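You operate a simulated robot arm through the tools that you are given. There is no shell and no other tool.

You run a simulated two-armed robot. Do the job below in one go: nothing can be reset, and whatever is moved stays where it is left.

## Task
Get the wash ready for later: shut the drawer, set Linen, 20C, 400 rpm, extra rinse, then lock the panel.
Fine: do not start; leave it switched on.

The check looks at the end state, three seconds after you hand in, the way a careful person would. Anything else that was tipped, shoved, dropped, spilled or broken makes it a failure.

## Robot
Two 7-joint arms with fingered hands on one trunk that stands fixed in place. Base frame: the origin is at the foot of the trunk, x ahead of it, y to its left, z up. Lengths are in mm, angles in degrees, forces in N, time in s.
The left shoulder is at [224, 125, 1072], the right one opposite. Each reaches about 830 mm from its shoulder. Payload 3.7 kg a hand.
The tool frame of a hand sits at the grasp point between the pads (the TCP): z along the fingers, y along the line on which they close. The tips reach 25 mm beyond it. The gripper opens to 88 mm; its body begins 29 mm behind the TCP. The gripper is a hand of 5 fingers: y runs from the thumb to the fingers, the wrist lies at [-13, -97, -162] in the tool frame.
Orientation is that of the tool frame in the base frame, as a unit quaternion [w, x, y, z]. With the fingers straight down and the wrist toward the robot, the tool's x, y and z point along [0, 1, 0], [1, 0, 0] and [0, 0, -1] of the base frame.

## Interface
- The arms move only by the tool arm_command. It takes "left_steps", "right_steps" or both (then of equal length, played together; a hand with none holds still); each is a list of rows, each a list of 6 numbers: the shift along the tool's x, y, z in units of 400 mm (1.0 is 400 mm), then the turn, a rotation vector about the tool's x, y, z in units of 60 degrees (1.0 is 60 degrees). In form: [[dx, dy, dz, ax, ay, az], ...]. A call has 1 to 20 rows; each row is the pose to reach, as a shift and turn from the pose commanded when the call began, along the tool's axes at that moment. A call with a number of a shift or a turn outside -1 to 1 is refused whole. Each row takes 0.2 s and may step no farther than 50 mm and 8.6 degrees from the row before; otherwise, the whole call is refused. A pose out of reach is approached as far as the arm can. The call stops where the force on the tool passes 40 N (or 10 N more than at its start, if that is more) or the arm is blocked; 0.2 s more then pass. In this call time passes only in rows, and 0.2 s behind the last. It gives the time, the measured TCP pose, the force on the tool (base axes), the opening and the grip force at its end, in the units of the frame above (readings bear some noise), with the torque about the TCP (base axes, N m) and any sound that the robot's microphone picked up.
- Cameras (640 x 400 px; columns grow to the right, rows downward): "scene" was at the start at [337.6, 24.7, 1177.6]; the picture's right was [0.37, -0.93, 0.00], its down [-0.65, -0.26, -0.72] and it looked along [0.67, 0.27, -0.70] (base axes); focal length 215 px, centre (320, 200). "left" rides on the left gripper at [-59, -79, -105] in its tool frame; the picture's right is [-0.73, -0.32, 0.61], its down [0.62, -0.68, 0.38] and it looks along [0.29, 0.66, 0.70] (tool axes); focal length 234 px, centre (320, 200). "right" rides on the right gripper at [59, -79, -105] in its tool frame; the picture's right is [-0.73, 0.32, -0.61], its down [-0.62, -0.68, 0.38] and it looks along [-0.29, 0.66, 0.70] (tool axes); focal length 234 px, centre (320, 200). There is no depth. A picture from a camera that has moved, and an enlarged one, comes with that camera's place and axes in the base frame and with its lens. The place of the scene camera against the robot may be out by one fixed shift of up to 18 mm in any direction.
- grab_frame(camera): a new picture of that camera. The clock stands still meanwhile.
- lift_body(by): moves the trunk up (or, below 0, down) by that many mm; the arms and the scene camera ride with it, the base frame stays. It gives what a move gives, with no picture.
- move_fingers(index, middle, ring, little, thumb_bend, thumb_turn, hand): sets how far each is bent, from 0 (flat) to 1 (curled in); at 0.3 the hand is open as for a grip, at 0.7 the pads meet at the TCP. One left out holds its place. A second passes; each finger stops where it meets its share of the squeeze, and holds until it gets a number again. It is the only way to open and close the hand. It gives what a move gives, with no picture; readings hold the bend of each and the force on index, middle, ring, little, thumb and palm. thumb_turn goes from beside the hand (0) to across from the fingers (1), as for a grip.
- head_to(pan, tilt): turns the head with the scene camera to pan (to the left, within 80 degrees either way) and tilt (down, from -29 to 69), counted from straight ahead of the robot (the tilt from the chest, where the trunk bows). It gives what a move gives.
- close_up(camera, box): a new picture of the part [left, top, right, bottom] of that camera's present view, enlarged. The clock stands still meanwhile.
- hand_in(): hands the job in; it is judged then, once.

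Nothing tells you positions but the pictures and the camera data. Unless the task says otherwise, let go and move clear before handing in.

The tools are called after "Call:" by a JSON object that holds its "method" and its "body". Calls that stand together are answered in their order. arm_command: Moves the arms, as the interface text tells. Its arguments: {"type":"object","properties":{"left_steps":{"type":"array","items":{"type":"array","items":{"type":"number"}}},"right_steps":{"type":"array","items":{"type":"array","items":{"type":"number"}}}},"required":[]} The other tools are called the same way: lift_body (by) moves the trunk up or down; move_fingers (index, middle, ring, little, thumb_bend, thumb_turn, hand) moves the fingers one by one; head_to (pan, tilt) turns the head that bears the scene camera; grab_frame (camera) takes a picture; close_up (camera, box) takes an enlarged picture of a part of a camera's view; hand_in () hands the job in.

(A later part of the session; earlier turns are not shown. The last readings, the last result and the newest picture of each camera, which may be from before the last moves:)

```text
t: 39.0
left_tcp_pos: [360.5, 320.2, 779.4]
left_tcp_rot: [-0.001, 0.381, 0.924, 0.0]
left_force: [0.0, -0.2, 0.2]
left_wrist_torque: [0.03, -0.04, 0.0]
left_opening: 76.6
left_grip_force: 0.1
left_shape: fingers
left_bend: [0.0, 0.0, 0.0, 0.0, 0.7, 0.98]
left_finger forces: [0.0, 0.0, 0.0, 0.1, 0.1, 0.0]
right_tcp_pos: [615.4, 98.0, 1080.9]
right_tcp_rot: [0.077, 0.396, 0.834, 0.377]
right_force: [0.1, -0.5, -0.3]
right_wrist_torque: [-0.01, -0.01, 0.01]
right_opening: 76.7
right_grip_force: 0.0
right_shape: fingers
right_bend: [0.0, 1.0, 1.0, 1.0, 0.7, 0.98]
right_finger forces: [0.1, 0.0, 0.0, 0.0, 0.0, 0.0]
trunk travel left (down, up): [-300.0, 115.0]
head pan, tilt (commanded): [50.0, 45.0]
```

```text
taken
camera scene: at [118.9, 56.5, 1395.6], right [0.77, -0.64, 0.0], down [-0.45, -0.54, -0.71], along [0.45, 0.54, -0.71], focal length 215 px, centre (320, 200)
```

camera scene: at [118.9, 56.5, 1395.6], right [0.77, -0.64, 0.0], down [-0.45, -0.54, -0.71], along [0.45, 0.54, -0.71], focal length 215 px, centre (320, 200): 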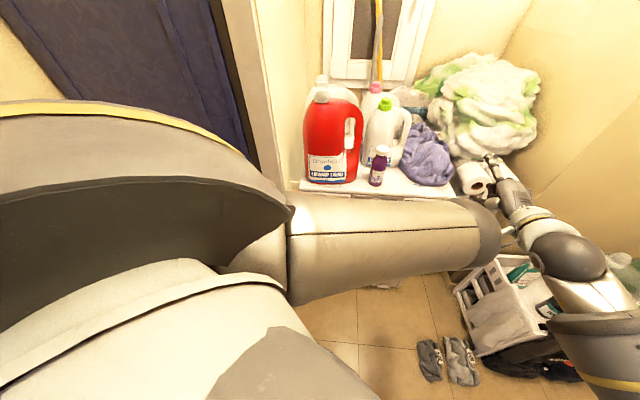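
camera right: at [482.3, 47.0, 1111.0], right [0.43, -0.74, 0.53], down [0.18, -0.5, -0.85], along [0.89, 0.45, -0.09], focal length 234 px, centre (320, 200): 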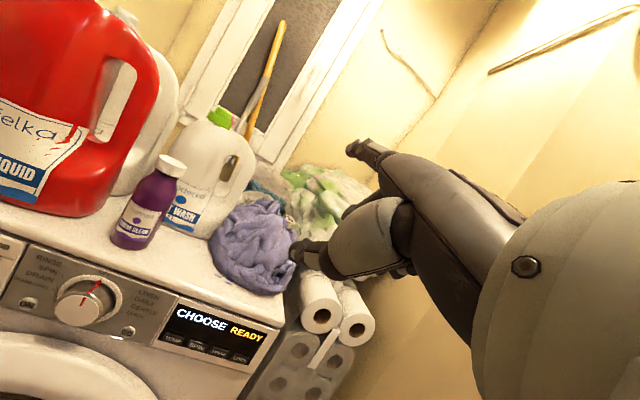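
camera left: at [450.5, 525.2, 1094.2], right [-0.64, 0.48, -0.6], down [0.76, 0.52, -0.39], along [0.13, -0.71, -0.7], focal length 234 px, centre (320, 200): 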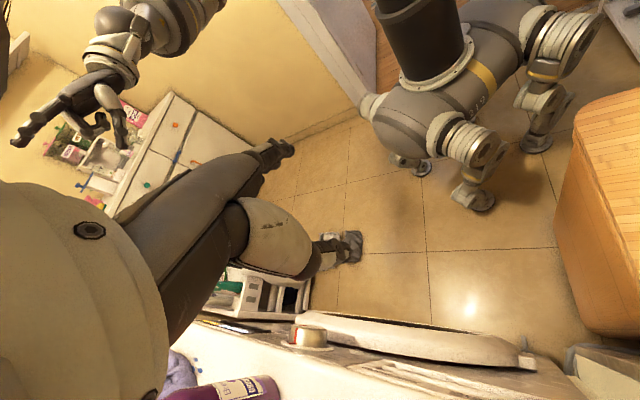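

The elbow is still on the wrong side. The space in front of the drawer down low is clear (the hamper is further left and lower), so I'll straighten the left arm downward and roll it inward there, which should let the elbow unwind.

Call:
{"method": "arm_command", "body": {"left_steps": [[0.02, 0.02, 0.07, 0, 0, 0], [0.04, 0.045, 0.14, 0, 0, 0], [0.06, 0.07, 0.21, 0, 0, 0], [0.08, 0.1, 0.28, 0, 0, 0], [0.1, 0.13, 0.36, 0, 0, 0], [0.124, 0.155, 0.435, 0, 0, 0]]}}

Call:
{"method": "grab_frame", "body": {"camera": "scene"}}

Call:
{"method": "grab_frame", "body": {"camera": "left"}}

```text
t: 40.4
left_tcp_pos: [367.7, 398.6, 605.7]
left_tcp_rot: [0.0, 0.382, 0.924, -0.001]
left_force: [-1.1, 0.0, -1.2]
left_wrist_torque: [0.04, 0.0, 0.02]
left_opening: 76.6
left_grip_force: 0.0
left_shape: fingers
left_bend: [0.0, 0.0, 0.0, 0.0, 0.7, 0.98]
left_finger forces: [0.0, 0.0, 0.0, 0.0, 0.1, 0.0]
right_tcp_pos: [614.8, 97.1, 1081.1]
right_tcp_rot: [0.077, 0.394, 0.834, 0.378]
right_force: [-0.2, -0.6, 0.4]
right_wrist_torque: [0.01, -0.01, 0.03]
right_opening: 76.7
right_grip_force: 0.1
right_shape: fingers
right_bend: [0.0, 1.0, 1.0, 1.0, 0.7, 0.98]
right_finger forces: [0.0, 0.0, 0.0, 0.1, 0.1, 0.1]
trunk travel left (down, up): [-300.0, 115.0]
head pan, tilt (commanded): [50.0, 45.0]
```

```text
taken
camera scene: at [118.5, 57.1, 1395.6], right [0.77, -0.64, 0.0], down [-0.45, -0.54, -0.71], along [0.45, 0.54, -0.71], focal length 215 px, centre (320, 200)
```

scene: 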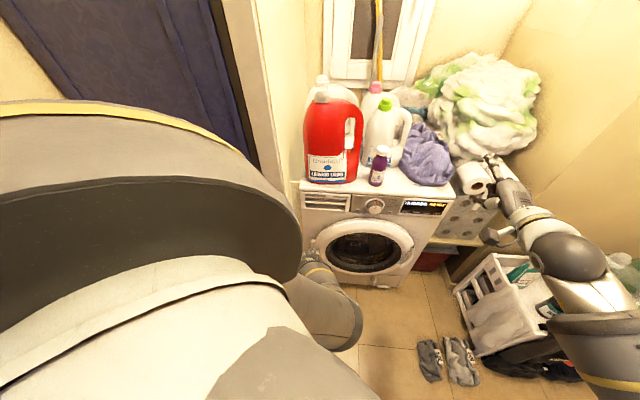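

```text
taken
camera left: at [355.9, 301.0, 708.8], right [0.28, -0.74, -0.61], down [-0.92, -0.04, -0.38], along [0.26, 0.67, -0.7], focal length 234 px, centre (320, 200)
```

left: 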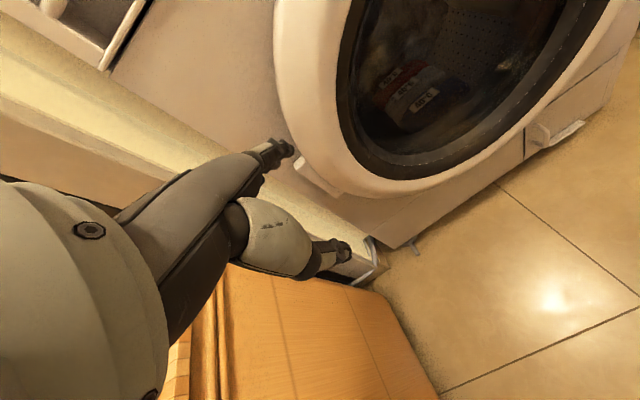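

With the left arm nearly straight and hanging low, its elbow is out of the working area. I'll lower the trunk in stages, keeping the left arm extended downward.

Call:
{"method": "lift_body", "body": {"by": -100}}

Call:
{"method": "arm_command", "body": {"left_steps": [[0, 0, 0.06, 0, 0, 0], [0, 0, 0.12, 0, 0, 0]]}}

Call:
{"method": "grab_frame", "body": {"camera": "scene"}}

Call:
{"method": "grab_frame", "body": {"camera": "left"}}

```text
t: 41.7
left_tcp_pos: [366.6, 397.6, 506.6]
left_tcp_rot: [0.002, 0.383, 0.924, -0.001]
left_force: [0.0, 0.8, -0.1]
left_wrist_torque: [0.03, -0.04, -0.02]
left_opening: 76.7
left_grip_force: 0.0
left_shape: fingers
left_bend: [0.0, 0.0, 0.0, 0.0, 0.7, 0.98]
left_finger forces: [0.0, 0.1, 0.0, 0.0, 0.0, 0.0]
right_tcp_pos: [614.7, 96.8, 983.3]
right_tcp_rot: [0.077, 0.395, 0.834, 0.378]
right_force: [0.1, 0.5, 0.5]
right_wrist_torque: [-0.02, 0.0, -0.02]
right_opening: 76.9
right_grip_force: 0.1
right_shape: fingers
right_bend: [0.0, 1.0, 1.0, 1.0, 0.7, 0.98]
right_finger forces: [0.0, 0.0, 0.0, 0.0, 0.1, 0.0]
trunk travel left (down, up): [-200.0, 215.0]
head pan, tilt (commanded): [50.0, 45.0]
```

```text
t: 42.3
left_tcp_pos: [367.5, 397.6, 458.8]
left_tcp_rot: [0.0, 0.382, 0.924, 0.0]
left_force: [0.1, -0.2, -0.2]
left_wrist_torque: [-0.01, -0.04, -0.03]
left_opening: 76.4
left_grip_force: 0.0
left_shape: fingers
left_bend: [0.0, 0.0, 0.0, 0.0, 0.7, 0.98]
left_finger forces: [0.0, 0.0, 0.1, 0.0, 0.1, 0.0]
right_tcp_pos: [616.1, 97.8, 979.9]
right_tcp_rot: [0.076, 0.394, 0.834, 0.377]
right_force: [1.0, -0.4, 0.2]
right_wrist_torque: [0.01, -0.02, 0.0]
right_opening: 76.8
right_grip_force: 0.1
right_shape: fingers
right_bend: [0.0, 1.0, 1.0, 1.0, 0.7, 0.98]
right_finger forces: [0.1, 0.1, 0.0, 0.0, 0.1, 0.1]
trunk travel left (down, up): [-200.0, 215.0]
head pan, tilt (commanded): [50.0, 45.0]
```

```text
taken
camera scene: at [205.8, 56.8, 1291.3], right [0.77, -0.64, 0.0], down [-0.45, -0.54, -0.71], along [0.45, 0.54, -0.71], focal length 215 px, centre (320, 200)
```

scene: 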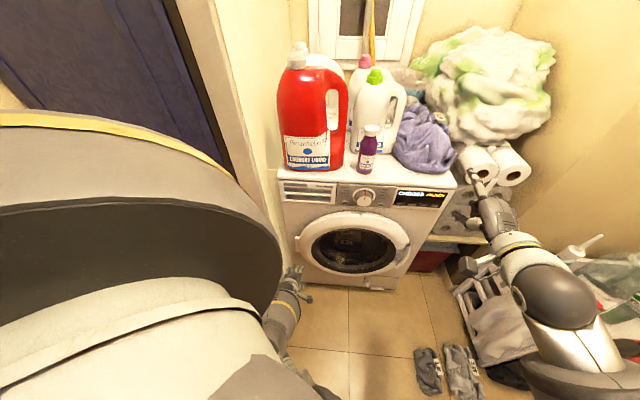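

```text
taken
camera left: at [355.5, 301.4, 562.3], right [0.29, -0.74, -0.61], down [-0.92, -0.04, -0.38], along [0.26, 0.67, -0.7], focal length 234 px, centre (320, 200)
```

left: 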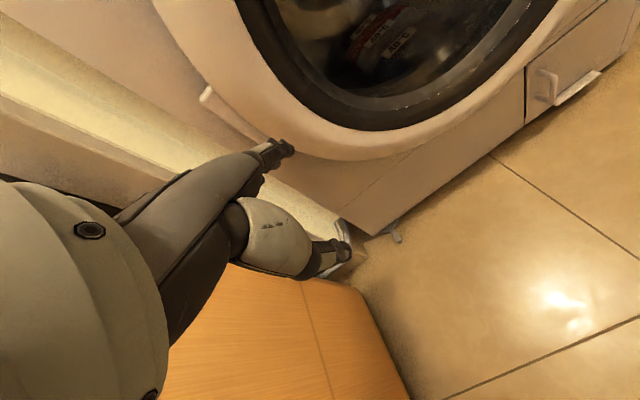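

The view is clear now. I'll lower the trunk the last 100 mm back to its starting height.

Call:
{"method": "lift_body", "body": {"by": -100}}

Call:
{"method": "grab_frame", "body": {"camera": "scene"}}

Call:
{"method": "grab_frame", "body": {"camera": "left"}}

Call:
{"method": "grab_frame", "body": {"camera": "right"}}

```text
t: 43.6
left_tcp_pos: [372.7, 417.7, 373.9]
left_tcp_rot: [0.004, 0.382, 0.924, 0.02]
left_force: [0.3, -0.1, 0.4]
left_wrist_torque: [0.01, 0.02, -0.02]
left_opening: 76.5
left_grip_force: 0.1
left_shape: fingers
left_bend: [0.0, 0.0, 0.0, 0.0, 0.7, 0.98]
left_finger forces: [0.0, 0.1, 0.0, 0.0, 0.0, 0.0]
right_tcp_pos: [609.1, 94.8, 890.8]
right_tcp_rot: [0.082, 0.394, 0.833, 0.381]
right_force: [-0.6, -1.1, -0.3]
right_wrist_torque: [0.01, -0.01, -0.01]
right_opening: 76.7
right_grip_force: 0.0
right_shape: fingers
right_bend: [0.0, 1.0, 1.0, 1.0, 0.7, 0.98]
right_finger forces: [0.0, 0.0, 0.1, 0.0, 0.0, 0.0]
trunk travel left (down, up): [-100.0, 315.0]
head pan, tilt (commanded): [50.0, 45.0]
```

```text
taken
camera scene: at [304.2, 54.0, 1180.6], right [0.77, -0.64, 0.0], down [-0.45, -0.54, -0.71], along [0.46, 0.54, -0.7], focal length 215 px, centre (320, 200)
```

scene: 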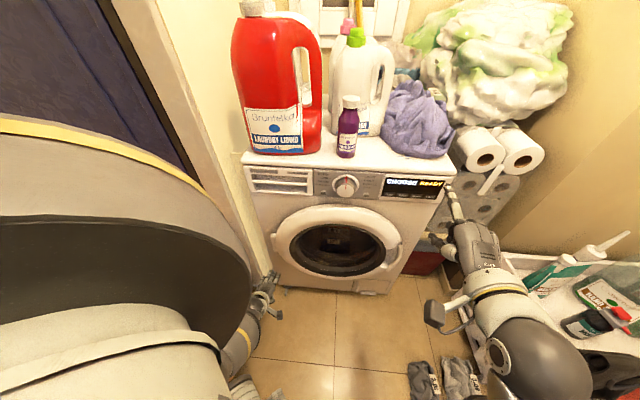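

```text
taken
camera left: at [357.7, 315.9, 474.1], right [0.3, -0.72, -0.62], down [-0.91, -0.03, -0.41], along [0.28, 0.69, -0.67], focal length 234 px, centre (320, 200)
```

left: 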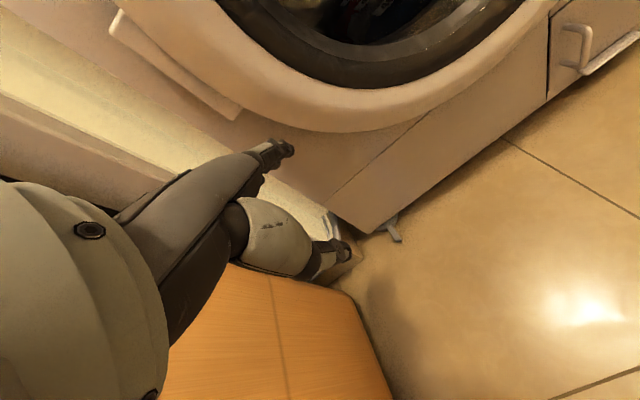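

```text
taken
camera right: at [476.2, 44.9, 918.0], right [0.42, -0.74, 0.53], down [0.19, -0.5, -0.84], along [0.89, 0.45, -0.07], focal length 234 px, centre (320, 200)
```

right: 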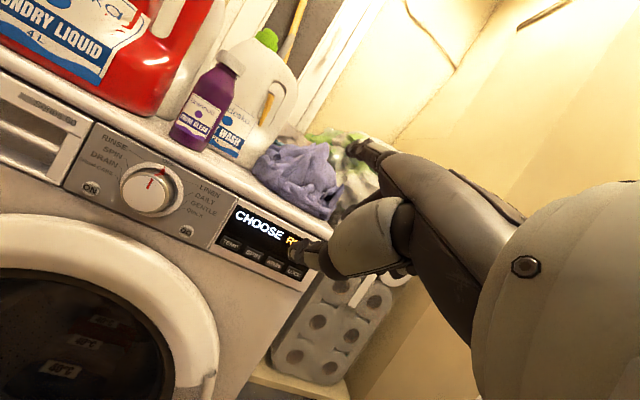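

The body settled slightly off, so the left arm is probably pressing against something low down. I'll raise the left hand to relieve it.

Call:
{"method": "arm_command", "body": {"left_steps": [[0, 0.02, -0.06, 0, 0, 0], [0, 0.04, -0.12, 0, 0, 0], [0, 0.06, -0.2, 0, 0, 0], [0, 0.06, -0.3, 0, 0, 0]]}}

Call:
{"method": "grab_frame", "body": {"camera": "scene"}}

Call:
{"method": "grab_frame", "body": {"camera": "left"}}

```text
t: 44.6
left_tcp_pos: [384.8, 414.1, 478.4]
left_tcp_rot: [0.0, 0.383, 0.924, 0.0]
left_force: [-0.1, 0.5, -0.2]
left_wrist_torque: [0.02, 0.03, -0.03]
left_opening: 76.6
left_grip_force: 0.1
left_shape: fingers
left_bend: [0.0, 0.0, 0.0, 0.0, 0.7, 0.98]
left_finger forces: [0.0, 0.0, 0.1, 0.0, 0.0, 0.1]
right_tcp_pos: [614.7, 96.9, 880.1]
right_tcp_rot: [0.076, 0.395, 0.834, 0.377]
right_force: [-0.5, -0.7, -0.7]
right_wrist_torque: [0.0, 0.01, -0.01]
right_opening: 76.6
right_grip_force: 0.1
right_shape: fingers
right_bend: [0.0, 1.0, 1.0, 1.0, 0.7, 0.98]
right_finger forces: [0.1, 0.1, 0.1, 0.1, 0.1, 0.0]
trunk travel left (down, up): [-100.0, 315.0]
head pan, tilt (commanded): [50.0, 45.0]
```

```text
taken
camera scene: at [313.8, 56.7, 1176.0], right [0.77, -0.64, 0.0], down [-0.45, -0.54, -0.71], along [0.45, 0.54, -0.71], focal length 215 px, centre (320, 200)
```

scene: 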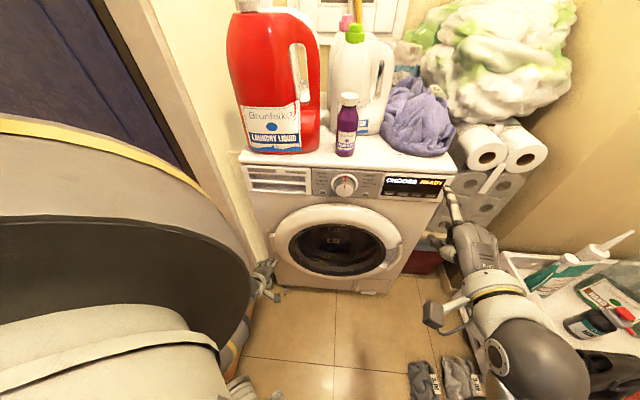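

```text
taken
camera left: at [372.7, 318.0, 581.9], right [0.28, -0.74, -0.61], down [-0.92, -0.04, -0.38], along [0.26, 0.67, -0.7], focal length 234 px, centre (320, 200)
```

left: 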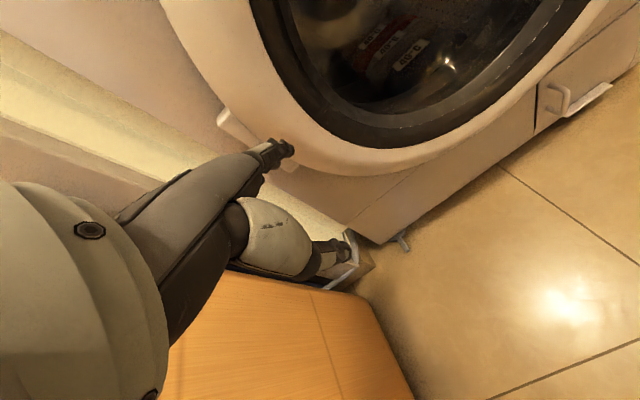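

The left arm is free again and everything reads correctly. Next I'll open the right hand into a three-finger grip and bring it to a staging pose facing the dial, still well clear of the panel.

Call:
{"method": "arm_command", "body": {"right_steps": [[0.0452, -0.0089, 0.0444, -0.0923, 0.0239, 0.0484], [0.0905, -0.0178, 0.0888, -0.1845, 0.0479, 0.0968], [0.1357, -0.0266, 0.1332, -0.2768, 0.0718, 0.1451], [0.1809, -0.0355, 0.1777, -0.369, 0.0958, 0.1935], [0.2261, -0.0444, 0.2221, -0.4613, 0.1197, 0.2419], [0.2714, -0.0533, 0.2665, -0.5535, 0.1436, 0.2903], [0.3166, -0.0621, 0.3109, -0.6458, 0.1676, 0.3386], [0.3618, -0.071, 0.3553, -0.738, 0.1915, 0.387]]}}

Call:
{"method": "grab_frame", "body": {"camera": "scene"}}

Call:
{"method": "grab_frame", "body": {"camera": "right"}}

```text
t: 46.4
left_tcp_pos: [385.7, 415.9, 478.7]
left_tcp_rot: [0.0, 0.383, 0.924, 0.0]
left_force: [0.7, 0.0, 0.5]
left_wrist_torque: [0.0, -0.01, 0.04]
left_opening: 76.7
left_grip_force: 0.0
left_shape: fingers
left_bend: [0.0, 0.0, 0.0, 0.0, 0.7, 0.98]
left_finger forces: [0.0, 0.0, 0.0, 0.0, 0.0, 0.0]
right_tcp_pos: [584.3, 255.9, 759.4]
right_tcp_rot: [0.05, 0.448, 0.538, 0.713]
right_force: [-0.1, 0.1, 0.0]
right_wrist_torque: [0.0, 0.01, 0.03]
right_opening: 76.7
right_grip_force: 0.1
right_shape: fingers
right_bend: [0.0, 1.0, 1.0, 1.0, 0.7, 0.98]
right_finger forces: [0.0, 0.1, 0.1, 0.0, 0.0, 0.0]
right hand out of reach, approached as far as the arm can: row 1, 2, 3, 4, 5, 6, 7, 8
trunk travel left (down, up): [-100.0, 315.0]
head pan, tilt (commanded): [50.0, 45.0]
```

```text
taken
camera scene: at [313.4, 56.6, 1176.3], right [0.77, -0.64, 0.0], down [-0.45, -0.54, -0.71], along [0.45, 0.54, -0.71], focal length 215 px, centre (320, 200)
```

scene: 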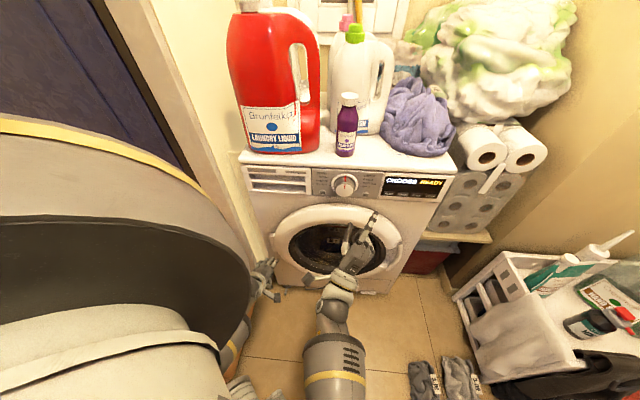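

```text
taken
camera right: at [443.3, 245.7, 728.8], right [0.14, -0.97, -0.17], down [0.36, 0.21, -0.91], along [0.92, 0.07, 0.38], focal length 234 px, centre (320, 200)
```

right: 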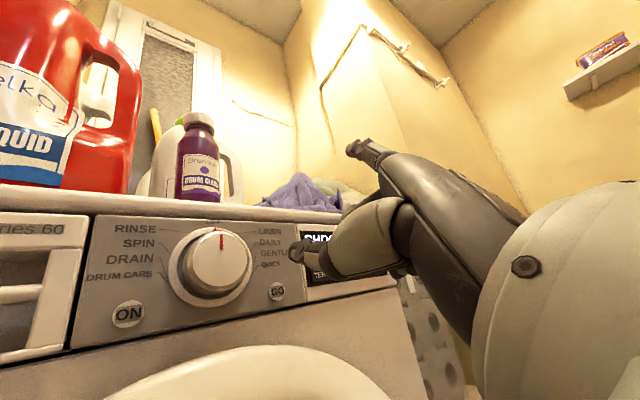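

The orientation is almost exactly what I wanted, with the tool axis along the panel normal. From here the dial face centre triangulates to (652,363,776). I'll open the gripping fingers and move to a pre-grasp in front of the dial.

Call:
{"method": "move_fingers", "body": {"hand": "right", "index": 0.3, "middle": 0.3, "thumb_bend": 0.3, "thumb_turn": 1}}

Call:
{"method": "arm_command", "body": {"right_steps": [[0.0256, -0.0016, 0.0478, 0, 0, 0], [0.0511, -0.0032, 0.0955, 0, 0, 0], [0.0767, -0.0048, 0.1433, 0, 0, 0]]}}

Call:
{"method": "grab_frame", "body": {"camera": "right"}}

Call:
{"method": "close_up", "body": {"camera": "scene", "box": [280, 140, 440, 260]}}

```text
t: 47.4
left_tcp_pos: [386.2, 414.5, 478.1]
left_tcp_rot: [0.0, 0.383, 0.924, 0.0]
left_force: [-0.3, 0.0, 0.7]
left_wrist_torque: [-0.01, 0.02, 0.01]
left_opening: 76.8
left_grip_force: 0.0
left_shape: fingers
left_bend: [0.0, 0.0, 0.0, 0.0, 0.7, 0.98]
left_finger forces: [0.0, 0.0, 0.1, 0.1, 0.0, 0.0]
right_tcp_pos: [584.2, 256.5, 759.8]
right_tcp_rot: [0.051, 0.449, 0.538, 0.712]
right_force: [-0.3, -0.2, -0.1]
right_wrist_torque: [-0.02, -0.02, 0.04]
right_opening: 84.8
right_grip_force: 0.1
right_shape: fingers
right_bend: [0.3, 0.3, 1.0, 1.0, 0.3, 0.98]
right_finger forces: [0.0, 0.0, 0.0, 0.0, 0.1, 0.1]
trunk travel left (down, up): [-100.0, 315.0]
head pan, tilt (commanded): [50.0, 45.0]
```

```text
t: 48.2
left_tcp_pos: [384.5, 414.2, 478.7]
left_tcp_rot: [0.0, 0.382, 0.924, 0.0]
left_force: [0.3, 1.4, 0.4]
left_wrist_torque: [0.0, -0.02, -0.02]
left_opening: 76.5
left_grip_force: 0.1
left_shape: fingers
left_bend: [0.0, 0.0, 0.0, 0.0, 0.7, 0.98]
left_finger forces: [0.0, 0.1, 0.1, 0.1, 0.1, 0.1]
right_tcp_pos: [603.8, 262.4, 757.1]
right_tcp_rot: [0.059, 0.453, 0.541, 0.707]
right_force: [-0.7, -0.1, 0.7]
right_wrist_torque: [0.03, 0.0, -0.01]
right_opening: 85.0
right_grip_force: 0.0
right_shape: fingers
right_bend: [0.3, 0.3, 1.0, 1.0, 0.3, 0.98]
right_finger forces: [0.0, 0.1, 0.1, 0.1, 0.0, 0.0]
right hand out of reach, approached as far as the arm can: row 1, 2, 3
trunk travel left (down, up): [-100.0, 315.0]
head pan, tilt (commanded): [50.0, 45.0]
```

```text
taken
camera right: at [463.4, 252.2, 726.5], right [0.13, -0.98, -0.16], down [0.36, 0.19, -0.91], along [0.93, 0.06, 0.37], focal length 234 px, centre (320, 200)
```

right: 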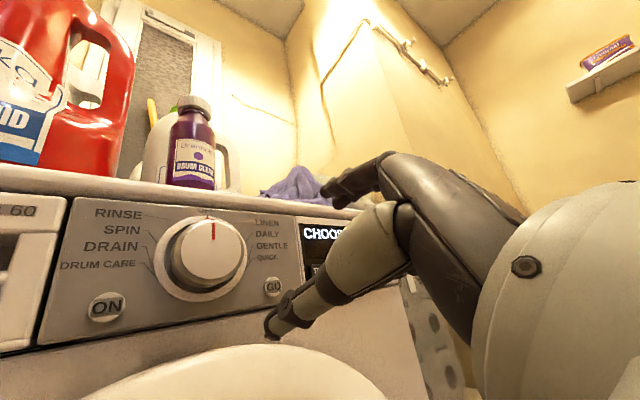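

```text
3.33 times, centred on (360, 200) of scene
camera zoom: at [313.6, 56.6, 1176.2], right [0.77, -0.64, 0.0], down [-0.45, -0.54, -0.71], along [0.45, 0.54, -0.71], focal length 717 px, centre (187, 200)
```

zoom: 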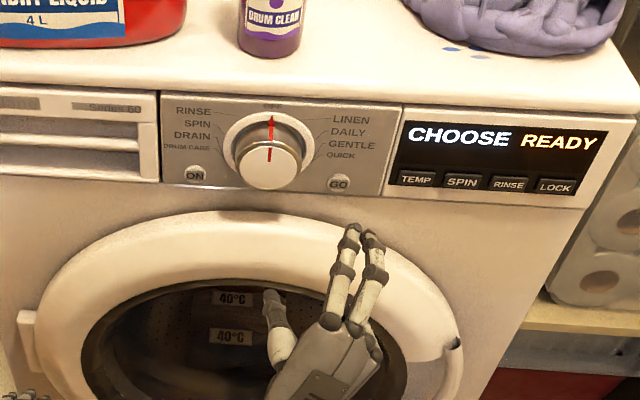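

The arm runs out of reach to the left at this trunk height. Lowering the trunk 100 mm brings the shoulder down and forward, so I'll retreat the right hand, raise the left a little and then lower.

Call:
{"method": "arm_command", "body": {"left_steps": [[0, -0.02, -0.08, 0, 0, 0], [0, -0.04, -0.16, 0, 0, 0], [0, -0.04, -0.24, 0, 0, 0]], "right_steps": [[0, 0, -0.05, 0, 0, 0], [0, 0, -0.1, 0, 0, 0], [0, 0, -0.15, 0, 0, 0]]}}

Call:
{"method": "lift_body", "body": {"by": -99}}

Call:
{"method": "grab_frame", "body": {"camera": "scene"}}

Call:
{"method": "grab_frame", "body": {"camera": "right"}}

Call:
{"method": "grab_frame", "body": {"camera": "left"}}

```text
t: 49.0
left_tcp_pos: [373.0, 403.1, 574.2]
left_tcp_rot: [0.0, 0.382, 0.924, 0.0]
left_force: [0.7, -0.4, 0.2]
left_wrist_torque: [0.03, -0.02, -0.02]
left_opening: 76.6
left_grip_force: 0.1
left_shape: fingers
left_bend: [0.0, 0.0, 0.0, 0.0, 0.7, 0.98]
left_finger forces: [0.1, 0.0, 0.0, 0.0, 0.1, 0.0]
right_tcp_pos: [567.4, 215.6, 753.2]
right_tcp_rot: [0.057, 0.452, 0.54, 0.708]
right_force: [0.3, 0.6, -0.1]
right_wrist_torque: [-0.02, 0.01, 0.02]
right_opening: 85.0
right_grip_force: 0.0
right_shape: fingers
right_bend: [0.3, 0.3, 1.0, 1.0, 0.3, 0.98]
right_finger forces: [0.0, 0.0, 0.0, 0.1, 0.1, 0.0]
right hand out of reach, approached as far as the arm can: row 1, 2, 3
trunk travel left (down, up): [-100.0, 315.0]
head pan, tilt (commanded): [50.0, 45.0]
```

```text
t: 50.1
left_tcp_pos: [372.7, 403.8, 480.7]
left_tcp_rot: [-0.003, 0.383, 0.924, -0.001]
left_force: [0.4, -0.5, 1.2]
left_wrist_torque: [0.04, -0.05, 0.02]
left_opening: 76.4
left_grip_force: 0.1
left_shape: fingers
left_bend: [0.0, 0.0, 0.0, 0.0, 0.7, 0.98]
left_finger forces: [0.1, 0.0, 0.0, 0.0, 0.1, 0.0]
right_tcp_pos: [571.3, 196.5, 671.9]
right_tcp_rot: [0.021, 0.511, 0.472, 0.718]
right_force: [-1.0, -0.1, 0.3]
right_wrist_torque: [0.03, -0.01, -0.02]
right_opening: 84.8
right_grip_force: 0.1
right_shape: fingers
right_bend: [0.3, 0.3, 1.0, 1.0, 0.3, 0.98]
right_finger forces: [0.1, 0.0, 0.0, 0.0, 0.0, 0.0]
trunk travel left (down, up): [-11.0, 404.0]
head pan, tilt (commanded): [50.0, 45.0]
stopped: the arm was blocked; the commanded pose is now the measured one
```

```text
taken
camera scene: at [384.5, 64.7, 1080.3], right [0.81, -0.59, 0.0], down [-0.36, -0.49, -0.79], along [0.47, 0.64, -0.61], focal length 215 px, centre (320, 200)
```

scene: 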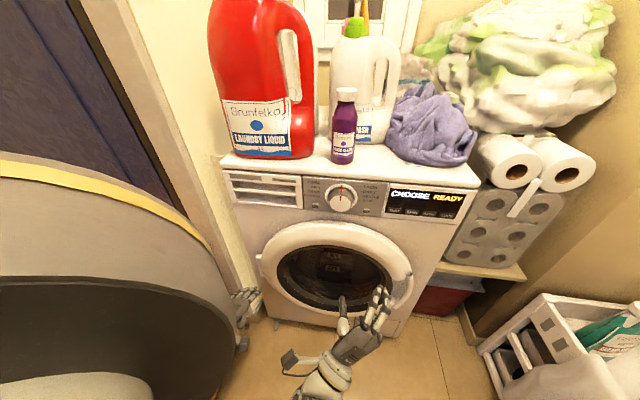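

```text
taken
camera right: at [427.7, 201.3, 656.5], right [0.03, -0.95, -0.31], down [0.28, 0.31, -0.91], along [0.96, -0.06, 0.27], focal length 234 px, centre (320, 200)
```

right: 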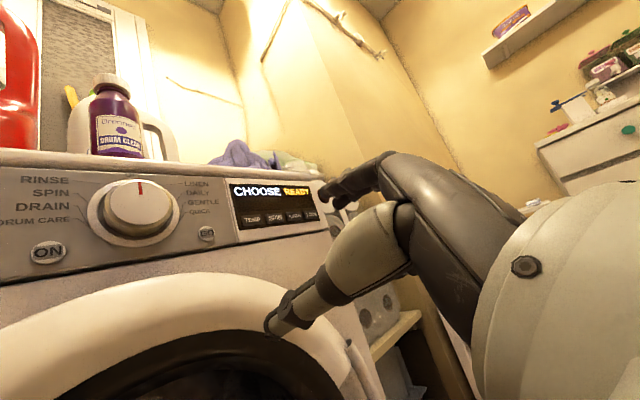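

```text
taken
camera left: at [362.1, 306.8, 585.2], right [0.28, -0.74, -0.61], down [-0.93, -0.04, -0.38], along [0.25, 0.67, -0.7], focal length 234 px, centre (320, 200)
```

left: 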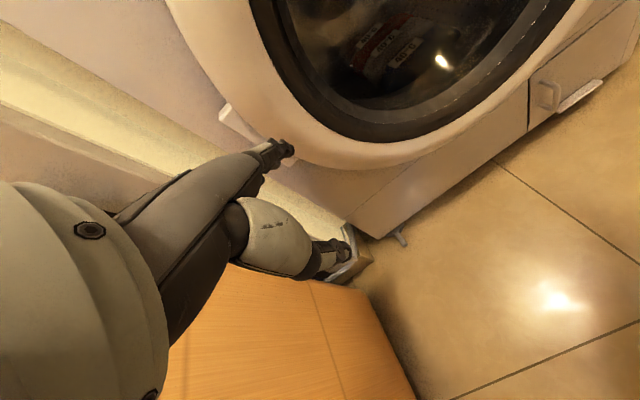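

The arms or body got blocked while lowering, probably arm against body. I'll raise the trunk again to relieve it and see what's touching.

Call:
{"method": "lift_body", "body": {"by": 50}}

Call:
{"method": "head_to", "body": {"pan": 20, "tilt": 69}}

Call:
{"method": "grab_frame", "body": {"camera": "scene"}}

Call:
{"method": "grab_frame", "body": {"camera": "right"}}

```text
t: 51.1
left_tcp_pos: [372.7, 403.9, 534.8]
left_tcp_rot: [-0.001, 0.383, 0.924, 0.0]
left_force: [0.0, 0.0, 0.5]
left_wrist_torque: [-0.02, 0.05, -0.02]
left_opening: 76.9
left_grip_force: 0.1
left_shape: fingers
left_bend: [0.0, 0.0, 0.0, 0.0, 0.7, 0.98]
left_finger forces: [0.0, 0.0, 0.0, 0.0, 0.1, 0.0]
right_tcp_pos: [569.3, 198.5, 724.9]
right_tcp_rot: [0.02, 0.511, 0.473, 0.718]
right_force: [-0.2, 0.2, -0.6]
right_wrist_torque: [0.0, -0.03, -0.03]
right_opening: 84.7
right_grip_force: 0.1
right_shape: fingers
right_bend: [0.3, 0.3, 1.0, 1.0, 0.3, 0.98]
right_finger forces: [0.0, 0.0, 0.0, 0.2, 0.0, 0.1]
trunk travel left (down, up): [-61.0, 354.0]
head pan, tilt (commanded): [50.0, 45.0]
```

```text
t: 52.0
left_tcp_pos: [376.0, 402.6, 537.0]
left_tcp_rot: [0.002, 0.383, 0.924, 0.001]
left_force: [-0.1, 0.2, -0.6]
left_wrist_torque: [0.04, -0.01, 0.01]
left_opening: 76.7
left_grip_force: 0.1
left_shape: fingers
left_bend: [0.0, 0.0, 0.0, 0.0, 0.7, 0.98]
left_finger forces: [0.1, 0.1, 0.1, 0.0, 0.1, 0.1]
right_tcp_pos: [568.6, 197.1, 726.1]
right_tcp_rot: [0.021, 0.509, 0.474, 0.718]
right_force: [0.4, -0.2, 0.8]
right_wrist_torque: [0.02, 0.01, -0.02]
right_opening: 84.9
right_grip_force: 0.1
right_shape: fingers
right_bend: [0.3, 0.3, 1.0, 1.0, 0.3, 0.98]
right_finger forces: [0.0, 0.1, 0.0, 0.1, 0.0, 0.0]
trunk travel left (down, up): [-61.0, 354.0]
head pan, tilt (commanded): [20.0, 68.8]
```

```text
taken
camera scene: at [348.5, 54.1, 1126.9], right [0.75, -0.66, 0.0], down [-0.48, -0.55, -0.68], along [0.45, 0.51, -0.74], focal length 215 px, centre (320, 200)
```

scene: 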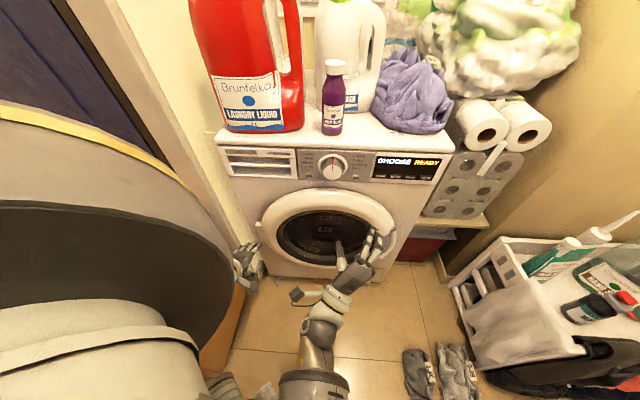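

```text
taken
camera right: at [425.2, 201.2, 710.0], right [0.04, -0.95, -0.31], down [0.28, 0.31, -0.91], along [0.96, -0.05, 0.28], focal length 234 px, centre (320, 200)
```

right: 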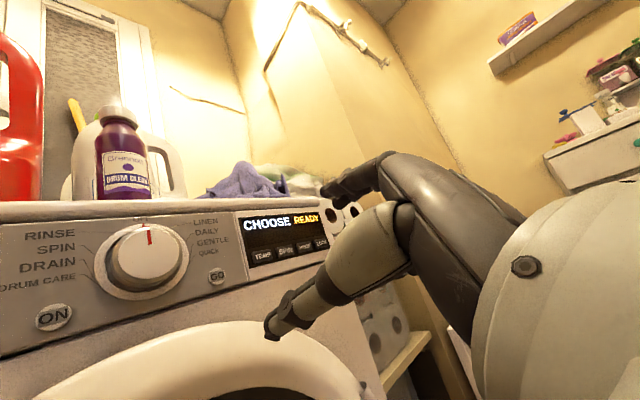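

Call:
{"method": "head_to", "body": {"pan": 25, "tilt": 60}}

Call:
{"method": "grab_frame", "body": {"camera": "scene"}}

```text
t: 52.7
left_tcp_pos: [374.7, 402.4, 536.3]
left_tcp_rot: [0.0, 0.382, 0.924, -0.001]
left_force: [-0.8, -0.2, 0.5]
left_wrist_torque: [-0.01, 0.03, 0.01]
left_opening: 76.6
left_grip_force: 0.1
left_shape: fingers
left_bend: [0.0, 0.0, 0.0, 0.0, 0.7, 0.98]
left_finger forces: [0.0, 0.0, 0.0, 0.1, 0.0, 0.0]
right_tcp_pos: [569.0, 198.1, 726.1]
right_tcp_rot: [0.021, 0.509, 0.475, 0.718]
right_force: [-0.3, -0.4, -0.1]
right_wrist_torque: [0.04, 0.01, 0.02]
right_opening: 84.6
right_grip_force: 0.1
right_shape: fingers
right_bend: [0.3, 0.3, 1.0, 1.0, 0.3, 0.98]
right_finger forces: [0.0, 0.0, 0.0, 0.0, 0.0, 0.1]
trunk travel left (down, up): [-61.0, 354.0]
head pan, tilt (commanded): [25.0, 60.0]
```

```text
taken
camera scene: at [348.5, 53.8, 1126.2], right [0.75, -0.66, 0.0], down [-0.49, -0.56, -0.67], along [0.44, 0.51, -0.74], focal length 215 px, centre (320, 200)
```

scene: 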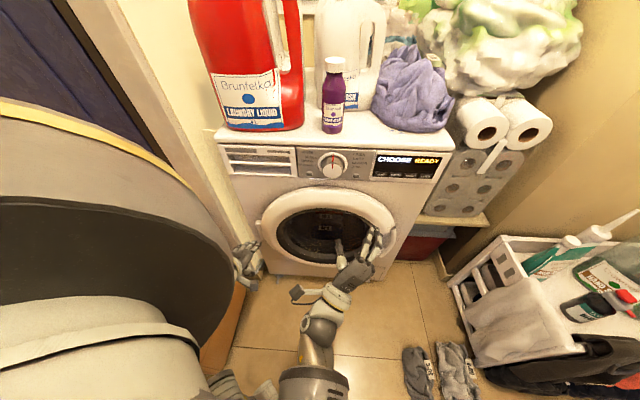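

The head seems stuck at this pan, but the view of the panel is good. The right elbow is tucked in and makes the wrist hit its limit, so I'll swing the right hand out to the right to bring the elbow out and down before coming back at the dial.

Call:
{"method": "arm_command", "body": {"right_steps": [[-0.055, 0.06, -0.04, 0, 0, 0], [-0.11, 0.12, -0.08, 0, 0, 0], [-0.165, 0.18, -0.12, 0, 0, 0], [-0.22, 0.24, -0.16, 0, 0, 0], [-0.275, 0.3, -0.2, 0, 0, 0], [-0.33, 0.36, -0.24, 0, 0, 0]]}}

Call:
{"method": "grab_frame", "body": {"camera": "scene"}}

Call:
{"method": "grab_frame", "body": {"camera": "right"}}

```text
t: 54.1
left_tcp_pos: [374.3, 403.0, 535.7]
left_tcp_rot: [0.0, 0.383, 0.924, 0.0]
left_force: [0.3, 0.6, 0.1]
left_wrist_torque: [0.01, 0.01, 0.0]
left_opening: 76.6
left_grip_force: 0.1
left_shape: fingers
left_bend: [0.0, 0.0, 0.0, 0.0, 0.7, 0.98]
left_finger forces: [0.1, 0.1, 0.0, 0.0, 0.0, 0.0]
right_tcp_pos: [624.4, -12.6, 730.9]
right_tcp_rot: [0.02, 0.51, 0.474, 0.718]
right_force: [0.0, -1.3, -0.4]
right_wrist_torque: [0.02, 0.02, -0.03]
right_opening: 85.0
right_grip_force: 0.0
right_shape: fingers
right_bend: [0.3, 0.3, 1.0, 1.0, 0.3, 0.98]
right_finger forces: [0.0, 0.0, 0.1, 0.0, 0.1, 0.0]
trunk travel left (down, up): [-61.0, 354.0]
head pan, tilt (commanded): [25.0, 60.0]
```

```text
taken
camera scene: at [347.8, 53.2, 1124.6], right [0.75, -0.66, 0.0], down [-0.5, -0.57, -0.66], along [0.43, 0.5, -0.75], focal length 215 px, centre (320, 200)
```

scene: 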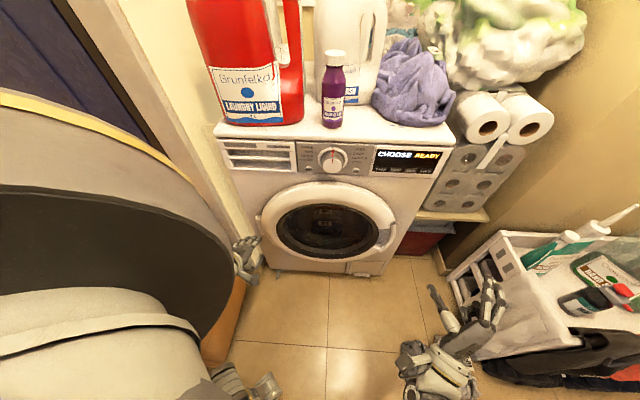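

```text
taken
camera right: at [481.2, -9.0, 713.9], right [0.04, -0.95, -0.31], down [0.28, 0.31, -0.91], along [0.96, -0.05, 0.28], focal length 234 px, centre (320, 200)
```

right: 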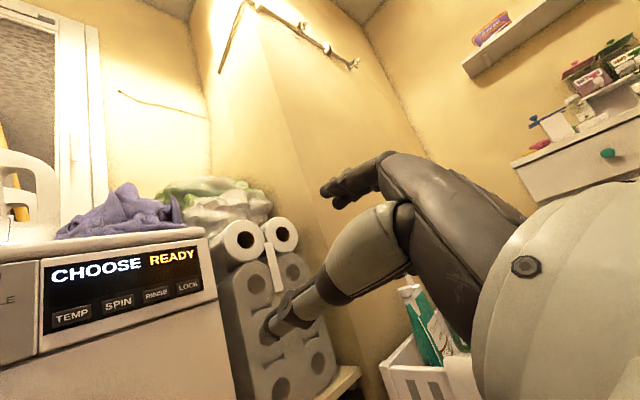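

The right hand is now out to the right, the pose is fully reached, and the cart is far beyond it. I'll try lowering the trunk the remaining distance now that the arms are apart.

Call:
{"method": "lift_body", "body": {"by": -40}}

Call:
{"method": "grab_frame", "body": {"camera": "scene"}}

```text
t: 54.9
left_tcp_pos: [372.3, 403.4, 494.9]
left_tcp_rot: [-0.001, 0.382, 0.924, 0.0]
left_force: [-0.2, -0.2, 0.5]
left_wrist_torque: [0.01, 0.0, -0.03]
left_opening: 76.6
left_grip_force: 0.2
left_shape: fingers
left_bend: [0.0, 0.0, 0.0, 0.0, 0.7, 0.98]
left_finger forces: [0.0, 0.0, 0.0, 0.0, 0.0, 0.0]
right_tcp_pos: [625.2, -12.8, 690.3]
right_tcp_rot: [0.021, 0.51, 0.474, 0.718]
right_force: [0.3, 0.8, 0.3]
right_wrist_torque: [-0.01, 0.05, -0.04]
right_opening: 84.8
right_grip_force: 0.1
right_shape: fingers
right_bend: [0.3, 0.3, 1.0, 1.0, 0.3, 0.98]
right_finger forces: [0.1, 0.0, 0.0, 0.0, 0.1, 0.0]
trunk travel left (down, up): [-21.0, 394.0]
head pan, tilt (commanded): [25.0, 60.0]
```

```text
taken
camera scene: at [375.2, 61.6, 1089.7], right [0.8, -0.6, 0.0], down [-0.39, -0.53, -0.75], along [0.45, 0.6, -0.66], focal length 215 px, centre (320, 200)
```

scene: 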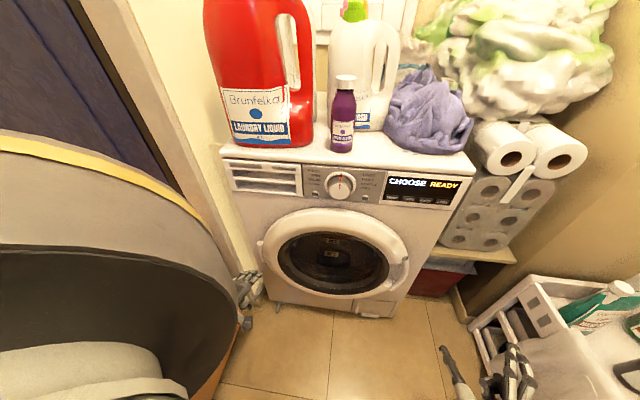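

The trunk is lower now. I'll bring the right hand back toward the dial axis from the right, keeping the orientation.

Call:
{"method": "arm_command", "body": {"right_steps": [[0.0749, -0.0397, 0.0595, 0, 0, 0], [0.1499, -0.0794, 0.119, 0, 0, 0], [0.2248, -0.1191, 0.1784, 0, 0, 0], [0.2998, -0.1588, 0.2379, 0, 0, 0], [0.3747, -0.1984, 0.2974, 0, 0, 0], [0.4496, -0.2381, 0.3569, 0, 0, 0], [0.5246, -0.2778, 0.4163, 0, 0, 0], [0.5995, -0.3175, 0.4758, 0, 0, 0]]}}

Call:
{"method": "grab_frame", "body": {"camera": "scene"}}

Call:
{"method": "grab_frame", "body": {"camera": "right"}}

```text
t: 56.7
left_tcp_pos: [373.9, 403.9, 495.6]
left_tcp_rot: [0.0, 0.382, 0.924, 0.0]
left_force: [-0.5, -0.4, 0.6]
left_wrist_torque: [-0.01, -0.02, -0.01]
left_opening: 76.7
left_grip_force: 0.1
left_shape: fingers
left_bend: [0.0, 0.0, 0.0, 0.0, 0.7, 0.98]
left_finger forces: [0.1, 0.1, 0.0, 0.0, 0.1, 0.1]
right_tcp_pos: [621.8, 230.2, 722.1]
right_tcp_rot: [0.013, 0.505, 0.472, 0.722]
right_force: [0.8, 0.0, 0.0]
right_wrist_torque: [0.01, -0.01, -0.01]
right_opening: 84.9
right_grip_force: 0.2
right_shape: fingers
right_bend: [0.3, 0.3, 1.0, 1.0, 0.3, 0.98]
right_finger forces: [0.0, 0.0, 0.0, 0.0, 0.0, 0.0]
right hand out of reach, approached as far as the arm can: row 5, 6, 7, 8
trunk travel left (down, up): [-21.0, 394.0]
head pan, tilt (commanded): [25.0, 60.0]
```

```text
taken
camera scene: at [374.6, 61.1, 1088.0], right [0.8, -0.6, 0.0], down [-0.41, -0.54, -0.74], along [0.44, 0.59, -0.67], focal length 215 px, centre (320, 200)
```

scene: 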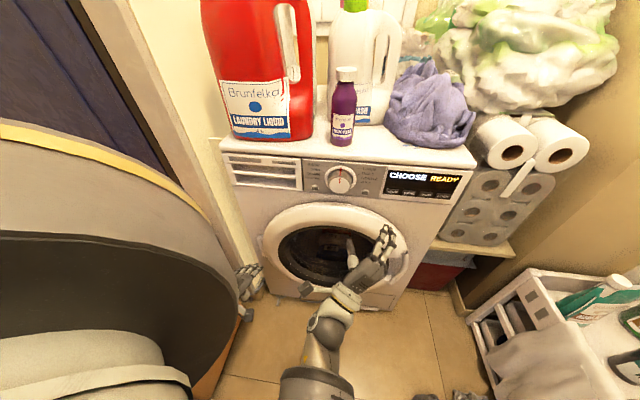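

```text
taken
camera right: at [478.2, 232.2, 705.9], right [0.05, -0.94, -0.32], down [0.28, 0.33, -0.9], along [0.96, -0.04, 0.28], focal length 234 px, centre (320, 200)
```

right: 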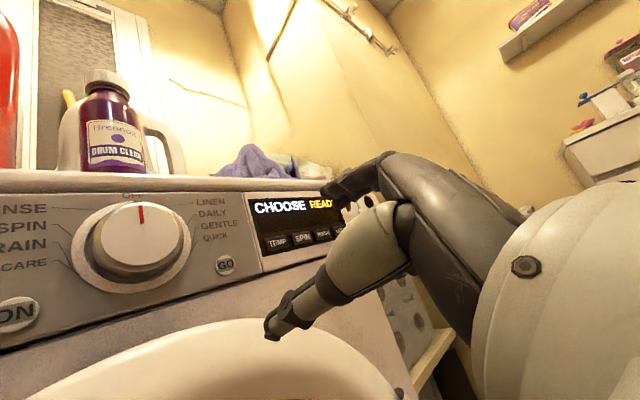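

The wrist has to bend too far when the hand is level. A better grasp is handshake style (thumb left, fingers right) coming down at about 40°. I'll raise the trunk back to its starting height for that.

Call:
{"method": "lift_body", "body": {"by": 80}}

Call:
{"method": "grab_frame", "body": {"camera": "scene"}}

```text
t: 57.9
left_tcp_pos: [374.4, 403.4, 574.2]
left_tcp_rot: [-0.001, 0.383, 0.924, -0.001]
left_force: [0.0, 0.5, 0.1]
left_wrist_torque: [-0.01, 0.03, -0.01]
left_opening: 76.8
left_grip_force: 0.1
left_shape: fingers
left_bend: [0.0, 0.0, 0.0, 0.0, 0.7, 0.98]
left_finger forces: [0.0, 0.1, 0.0, 0.0, 0.1, 0.0]
right_tcp_pos: [625.6, 229.6, 898.7]
right_tcp_rot: [0.071, 0.415, 0.466, 0.778]
right_force: [-0.1, 0.6, 0.5]
right_wrist_torque: [0.01, 0.0, 0.01]
right_opening: 84.7
right_grip_force: 0.3
right_shape: fingers
right_bend: [0.3, 0.3, 1.0, 1.0, 0.3, 0.98]
right_finger forces: [0.0, 0.0, 0.1, 0.1, 0.1, 0.0]
trunk travel left (down, up): [-101.0, 314.0]
head pan, tilt (commanded): [25.0, 60.0]
```

```text
taken
camera scene: at [307.5, 38.5, 1155.9], right [0.69, -0.73, 0.0], down [-0.64, -0.61, -0.47], along [0.34, 0.32, -0.88], focal length 215 px, centre (320, 200)
```

scene: 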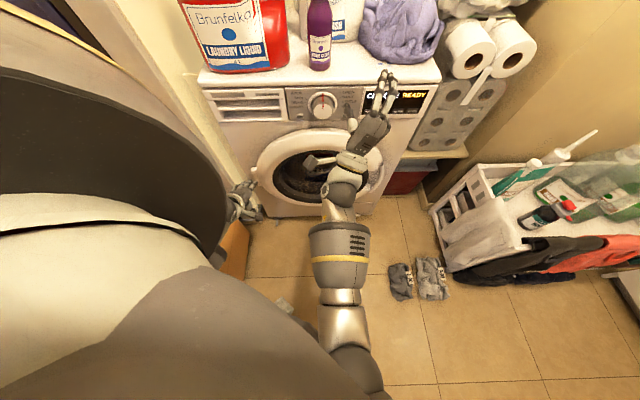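

The arm is clearly visible now, with the hand above panel level. I'll rotate into the new grasp orientation (thumb left, fingers right, pitched down 40°) in free space.

Call:
{"method": "arm_command", "body": {"right_steps": [[0.0063, -0.0136, -0.0121, 0.044, -0.0798, 0.0819], [0.0125, -0.0271, -0.0242, 0.088, -0.1596, 0.1638], [0.0188, -0.0407, -0.0363, 0.132, -0.2394, 0.2457], [0.0251, -0.0542, -0.0484, 0.176, -0.3192, 0.3276], [0.0314, -0.0678, -0.0605, 0.22, -0.399, 0.4095], [0.0376, -0.0813, -0.0726, 0.264, -0.4788, 0.4914], [0.0439, -0.0949, -0.0847, 0.308, -0.5586, 0.5733], [0.0502, -0.1084, -0.0968, 0.352, -0.6384, 0.6552], [0.0564, -0.122, -0.1089, 0.396, -0.7182, 0.7371], [0.0627, -0.1355, -0.121, 0.44, -0.798, 0.819]]}}

Call:
{"method": "grab_frame", "body": {"camera": "scene"}}

Call:
{"method": "grab_frame", "body": {"camera": "right"}}

```text
t: 59.1
left_tcp_pos: [379.2, 401.0, 574.4]
left_tcp_rot: [-0.006, 0.383, 0.924, 0.0]
left_force: [-0.1, 0.1, 0.4]
left_wrist_torque: [0.0, 0.01, 0.01]
left_opening: 76.8
left_grip_force: 0.1
left_shape: fingers
left_bend: [0.0, 0.0, 0.0, 0.0, 0.7, 0.98]
left_finger forces: [0.0, 0.0, 0.0, 0.1, 0.0, 0.0]
right_tcp_pos: [612.8, 124.3, 869.7]
right_tcp_rot: [0.004, 0.554, 0.443, 0.704]
right_force: [0.7, -0.6, -0.2]
right_wrist_torque: [0.01, -0.01, 0.0]
right_opening: 84.9
right_grip_force: 0.1
right_shape: fingers
right_bend: [0.3, 0.3, 1.0, 1.0, 0.3, 0.98]
right_finger forces: [0.1, 0.0, 0.0, 0.0, 0.0, 0.0]
right hand out of reach, approached as far as the arm can: row 1, 2, 3, 4, 5
trunk travel left (down, up): [-101.0, 314.0]
head pan, tilt (commanded): [25.0, 60.0]
stopped in row 5 (right hand): the arm was blocked; the commanded pose is now the measured one
```

```text
taken
camera scene: at [319.2, 32.8, 1153.7], right [0.68, -0.73, -0.01], down [-0.65, -0.6, -0.48], along [0.34, 0.33, -0.88], focal length 215 px, centre (320, 200)
```

scene: 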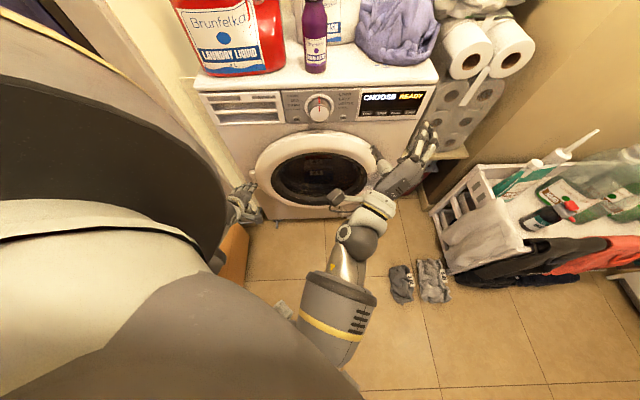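

```text
taken
camera right: at [468.9, 135.7, 867.4], right [-0.04, -0.93, -0.36], down [0.21, 0.34, -0.92], along [0.98, -0.11, 0.18], focal length 234 px, centre (320, 200)
```

right: 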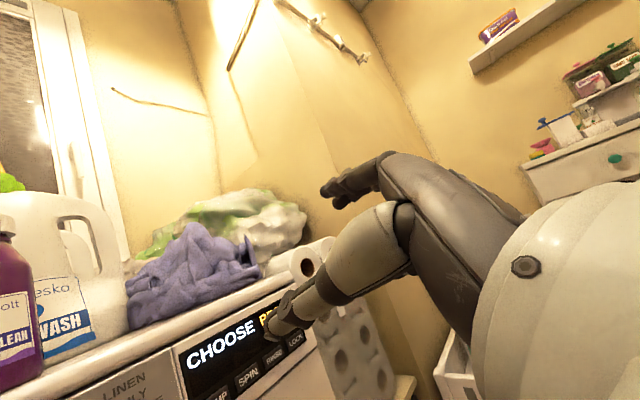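

The forearm bumped the robot's own chest, so I'll do the rotation further forward, away from the body.

Call:
{"method": "arm_command", "body": {"right_steps": [[-0.0258, 0.0132, 0.0859, 0, 0, 0], [-0.0515, 0.0263, 0.1718, 0, 0, 0], [-0.0515, 0.0263, 0.1718, 0.0406, -0.0744, 0.0729], [-0.0515, 0.0263, 0.1718, 0.0813, -0.1488, 0.1458], [-0.0515, 0.0263, 0.1718, 0.1219, -0.2231, 0.2186], [-0.0515, 0.0263, 0.1718, 0.1625, -0.2975, 0.2915], [-0.0515, 0.0263, 0.1718, 0.2031, -0.3719, 0.3644], [-0.0515, 0.0263, 0.1718, 0.2438, -0.4463, 0.4373], [-0.0515, 0.0263, 0.1718, 0.2844, -0.5206, 0.5101], [-0.0515, 0.0263, 0.1718, 0.325, -0.595, 0.583]]}}

Call:
{"method": "grab_frame", "body": {"camera": "scene"}}

Call:
{"method": "grab_frame", "body": {"camera": "right"}}

```text
t: 60.9
left_tcp_pos: [378.9, 401.8, 574.5]
left_tcp_rot: [-0.005, 0.382, 0.924, 0.001]
left_force: [-0.4, 1.1, 0.6]
left_wrist_torque: [0.0, 0.02, 0.0]
left_opening: 76.5
left_grip_force: 0.0
left_shape: fingers
left_bend: [0.0, 0.0, 0.0, 0.0, 0.7, 0.98]
left_finger forces: [0.0, 0.1, 0.0, 0.1, 0.1, 0.0]
right_tcp_pos: [649.3, 21.6, 785.9]
right_tcp_rot: [-0.069, 0.667, 0.419, 0.612]
right_force: [-0.4, 0.1, 0.1]
right_wrist_torque: [0.0, -0.05, -0.01]
right_opening: 84.9
right_grip_force: 0.0
right_shape: fingers
right_bend: [0.3, 0.3, 1.0, 1.0, 0.3, 0.98]
right_finger forces: [0.0, 0.0, 0.1, 0.0, 0.0, 0.0]
right hand out of reach, approached as far as the arm can: row 1, 2, 3, 4, 5, 6, 7, 8
trunk travel left (down, up): [-101.0, 314.0]
head pan, tilt (commanded): [25.0, 60.0]
stopped in row 8 (right hand): the arm was blocked; the commanded pose is now the measured one
```

```text
taken
camera scene: at [318.4, 34.0, 1154.6], right [0.68, -0.73, -0.01], down [-0.64, -0.6, -0.48], along [0.34, 0.33, -0.88], focal length 215 px, centre (320, 200)
```

scene: 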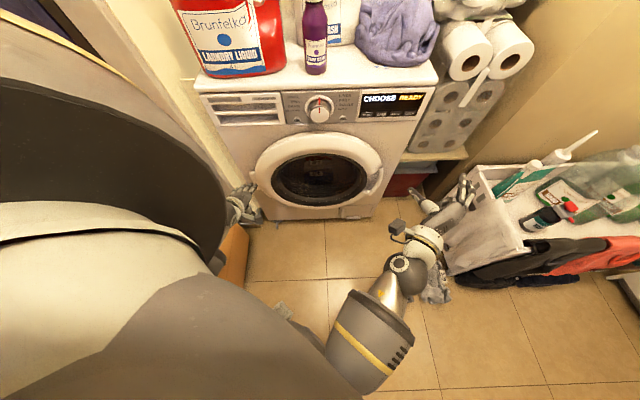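

```text
taken
camera right: at [511.8, 36.3, 829.7], right [-0.18, -0.92, -0.35], down [-0.08, 0.37, -0.92], along [0.98, -0.14, -0.14], focal length 234 px, centre (320, 200)
```

right: 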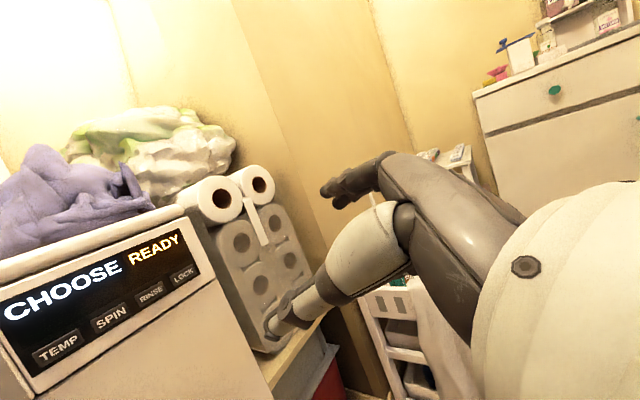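

The elbow is jammed against the chest. The orientation is already close to the target, so I'll move the hand forward and up to free the elbow.

Call:
{"method": "arm_command", "body": {"right_steps": [[0.053, 0.0341, 0.0441, 0, 0, 0], [0.1059, 0.0681, 0.0881, 0, 0, 0], [0.1589, 0.1022, 0.1322, 0, 0, 0], [0.2118, 0.1362, 0.1762, 0, 0, 0], [0.2648, 0.1703, 0.2203, 0, 0, 0]]}}

Call:
{"method": "grab_frame", "body": {"camera": "scene"}}

```text
t: 62.0
left_tcp_pos: [373.1, 403.7, 575.1]
left_tcp_rot: [0.0, 0.383, 0.924, 0.0]
left_force: [-0.1, 0.1, 0.0]
left_wrist_torque: [0.02, 0.02, 0.01]
left_opening: 76.5
left_grip_force: 0.1
left_shape: fingers
left_bend: [0.0, 0.0, 0.0, 0.0, 0.7, 0.98]
left_finger forces: [0.0, 0.1, 0.0, 0.0, 0.0, 0.0]
right_tcp_pos: [742.8, 30.3, 805.5]
right_tcp_rot: [-0.07, 0.646, 0.432, 0.626]
right_force: [-0.4, 1.1, -0.2]
right_wrist_torque: [0.02, 0.02, 0.01]
right_opening: 84.7
right_grip_force: 0.0
right_shape: fingers
right_bend: [0.3, 0.3, 1.0, 1.0, 0.3, 0.98]
right_finger forces: [0.0, 0.0, 0.1, 0.0, 0.0, 0.0]
right hand out of reach, approached as far as the arm can: row 1, 2, 3, 4, 5
trunk travel left (down, up): [-101.0, 314.0]
head pan, tilt (commanded): [25.0, 60.0]
```

```text
taken
camera scene: at [308.1, 39.5, 1157.4], right [0.69, -0.73, 0.0], down [-0.64, -0.6, -0.49], along [0.36, 0.34, -0.87], focal length 215 px, centre (320, 200)
```

scene: 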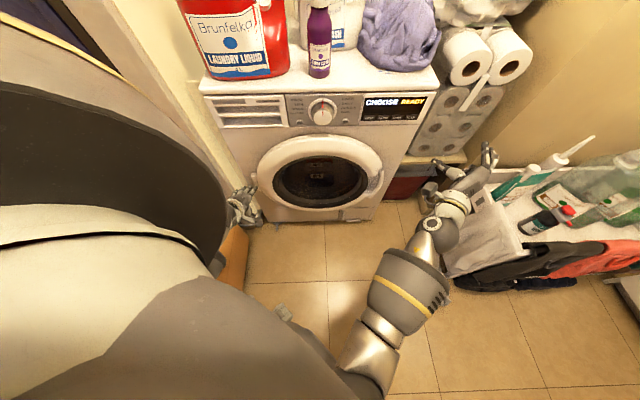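

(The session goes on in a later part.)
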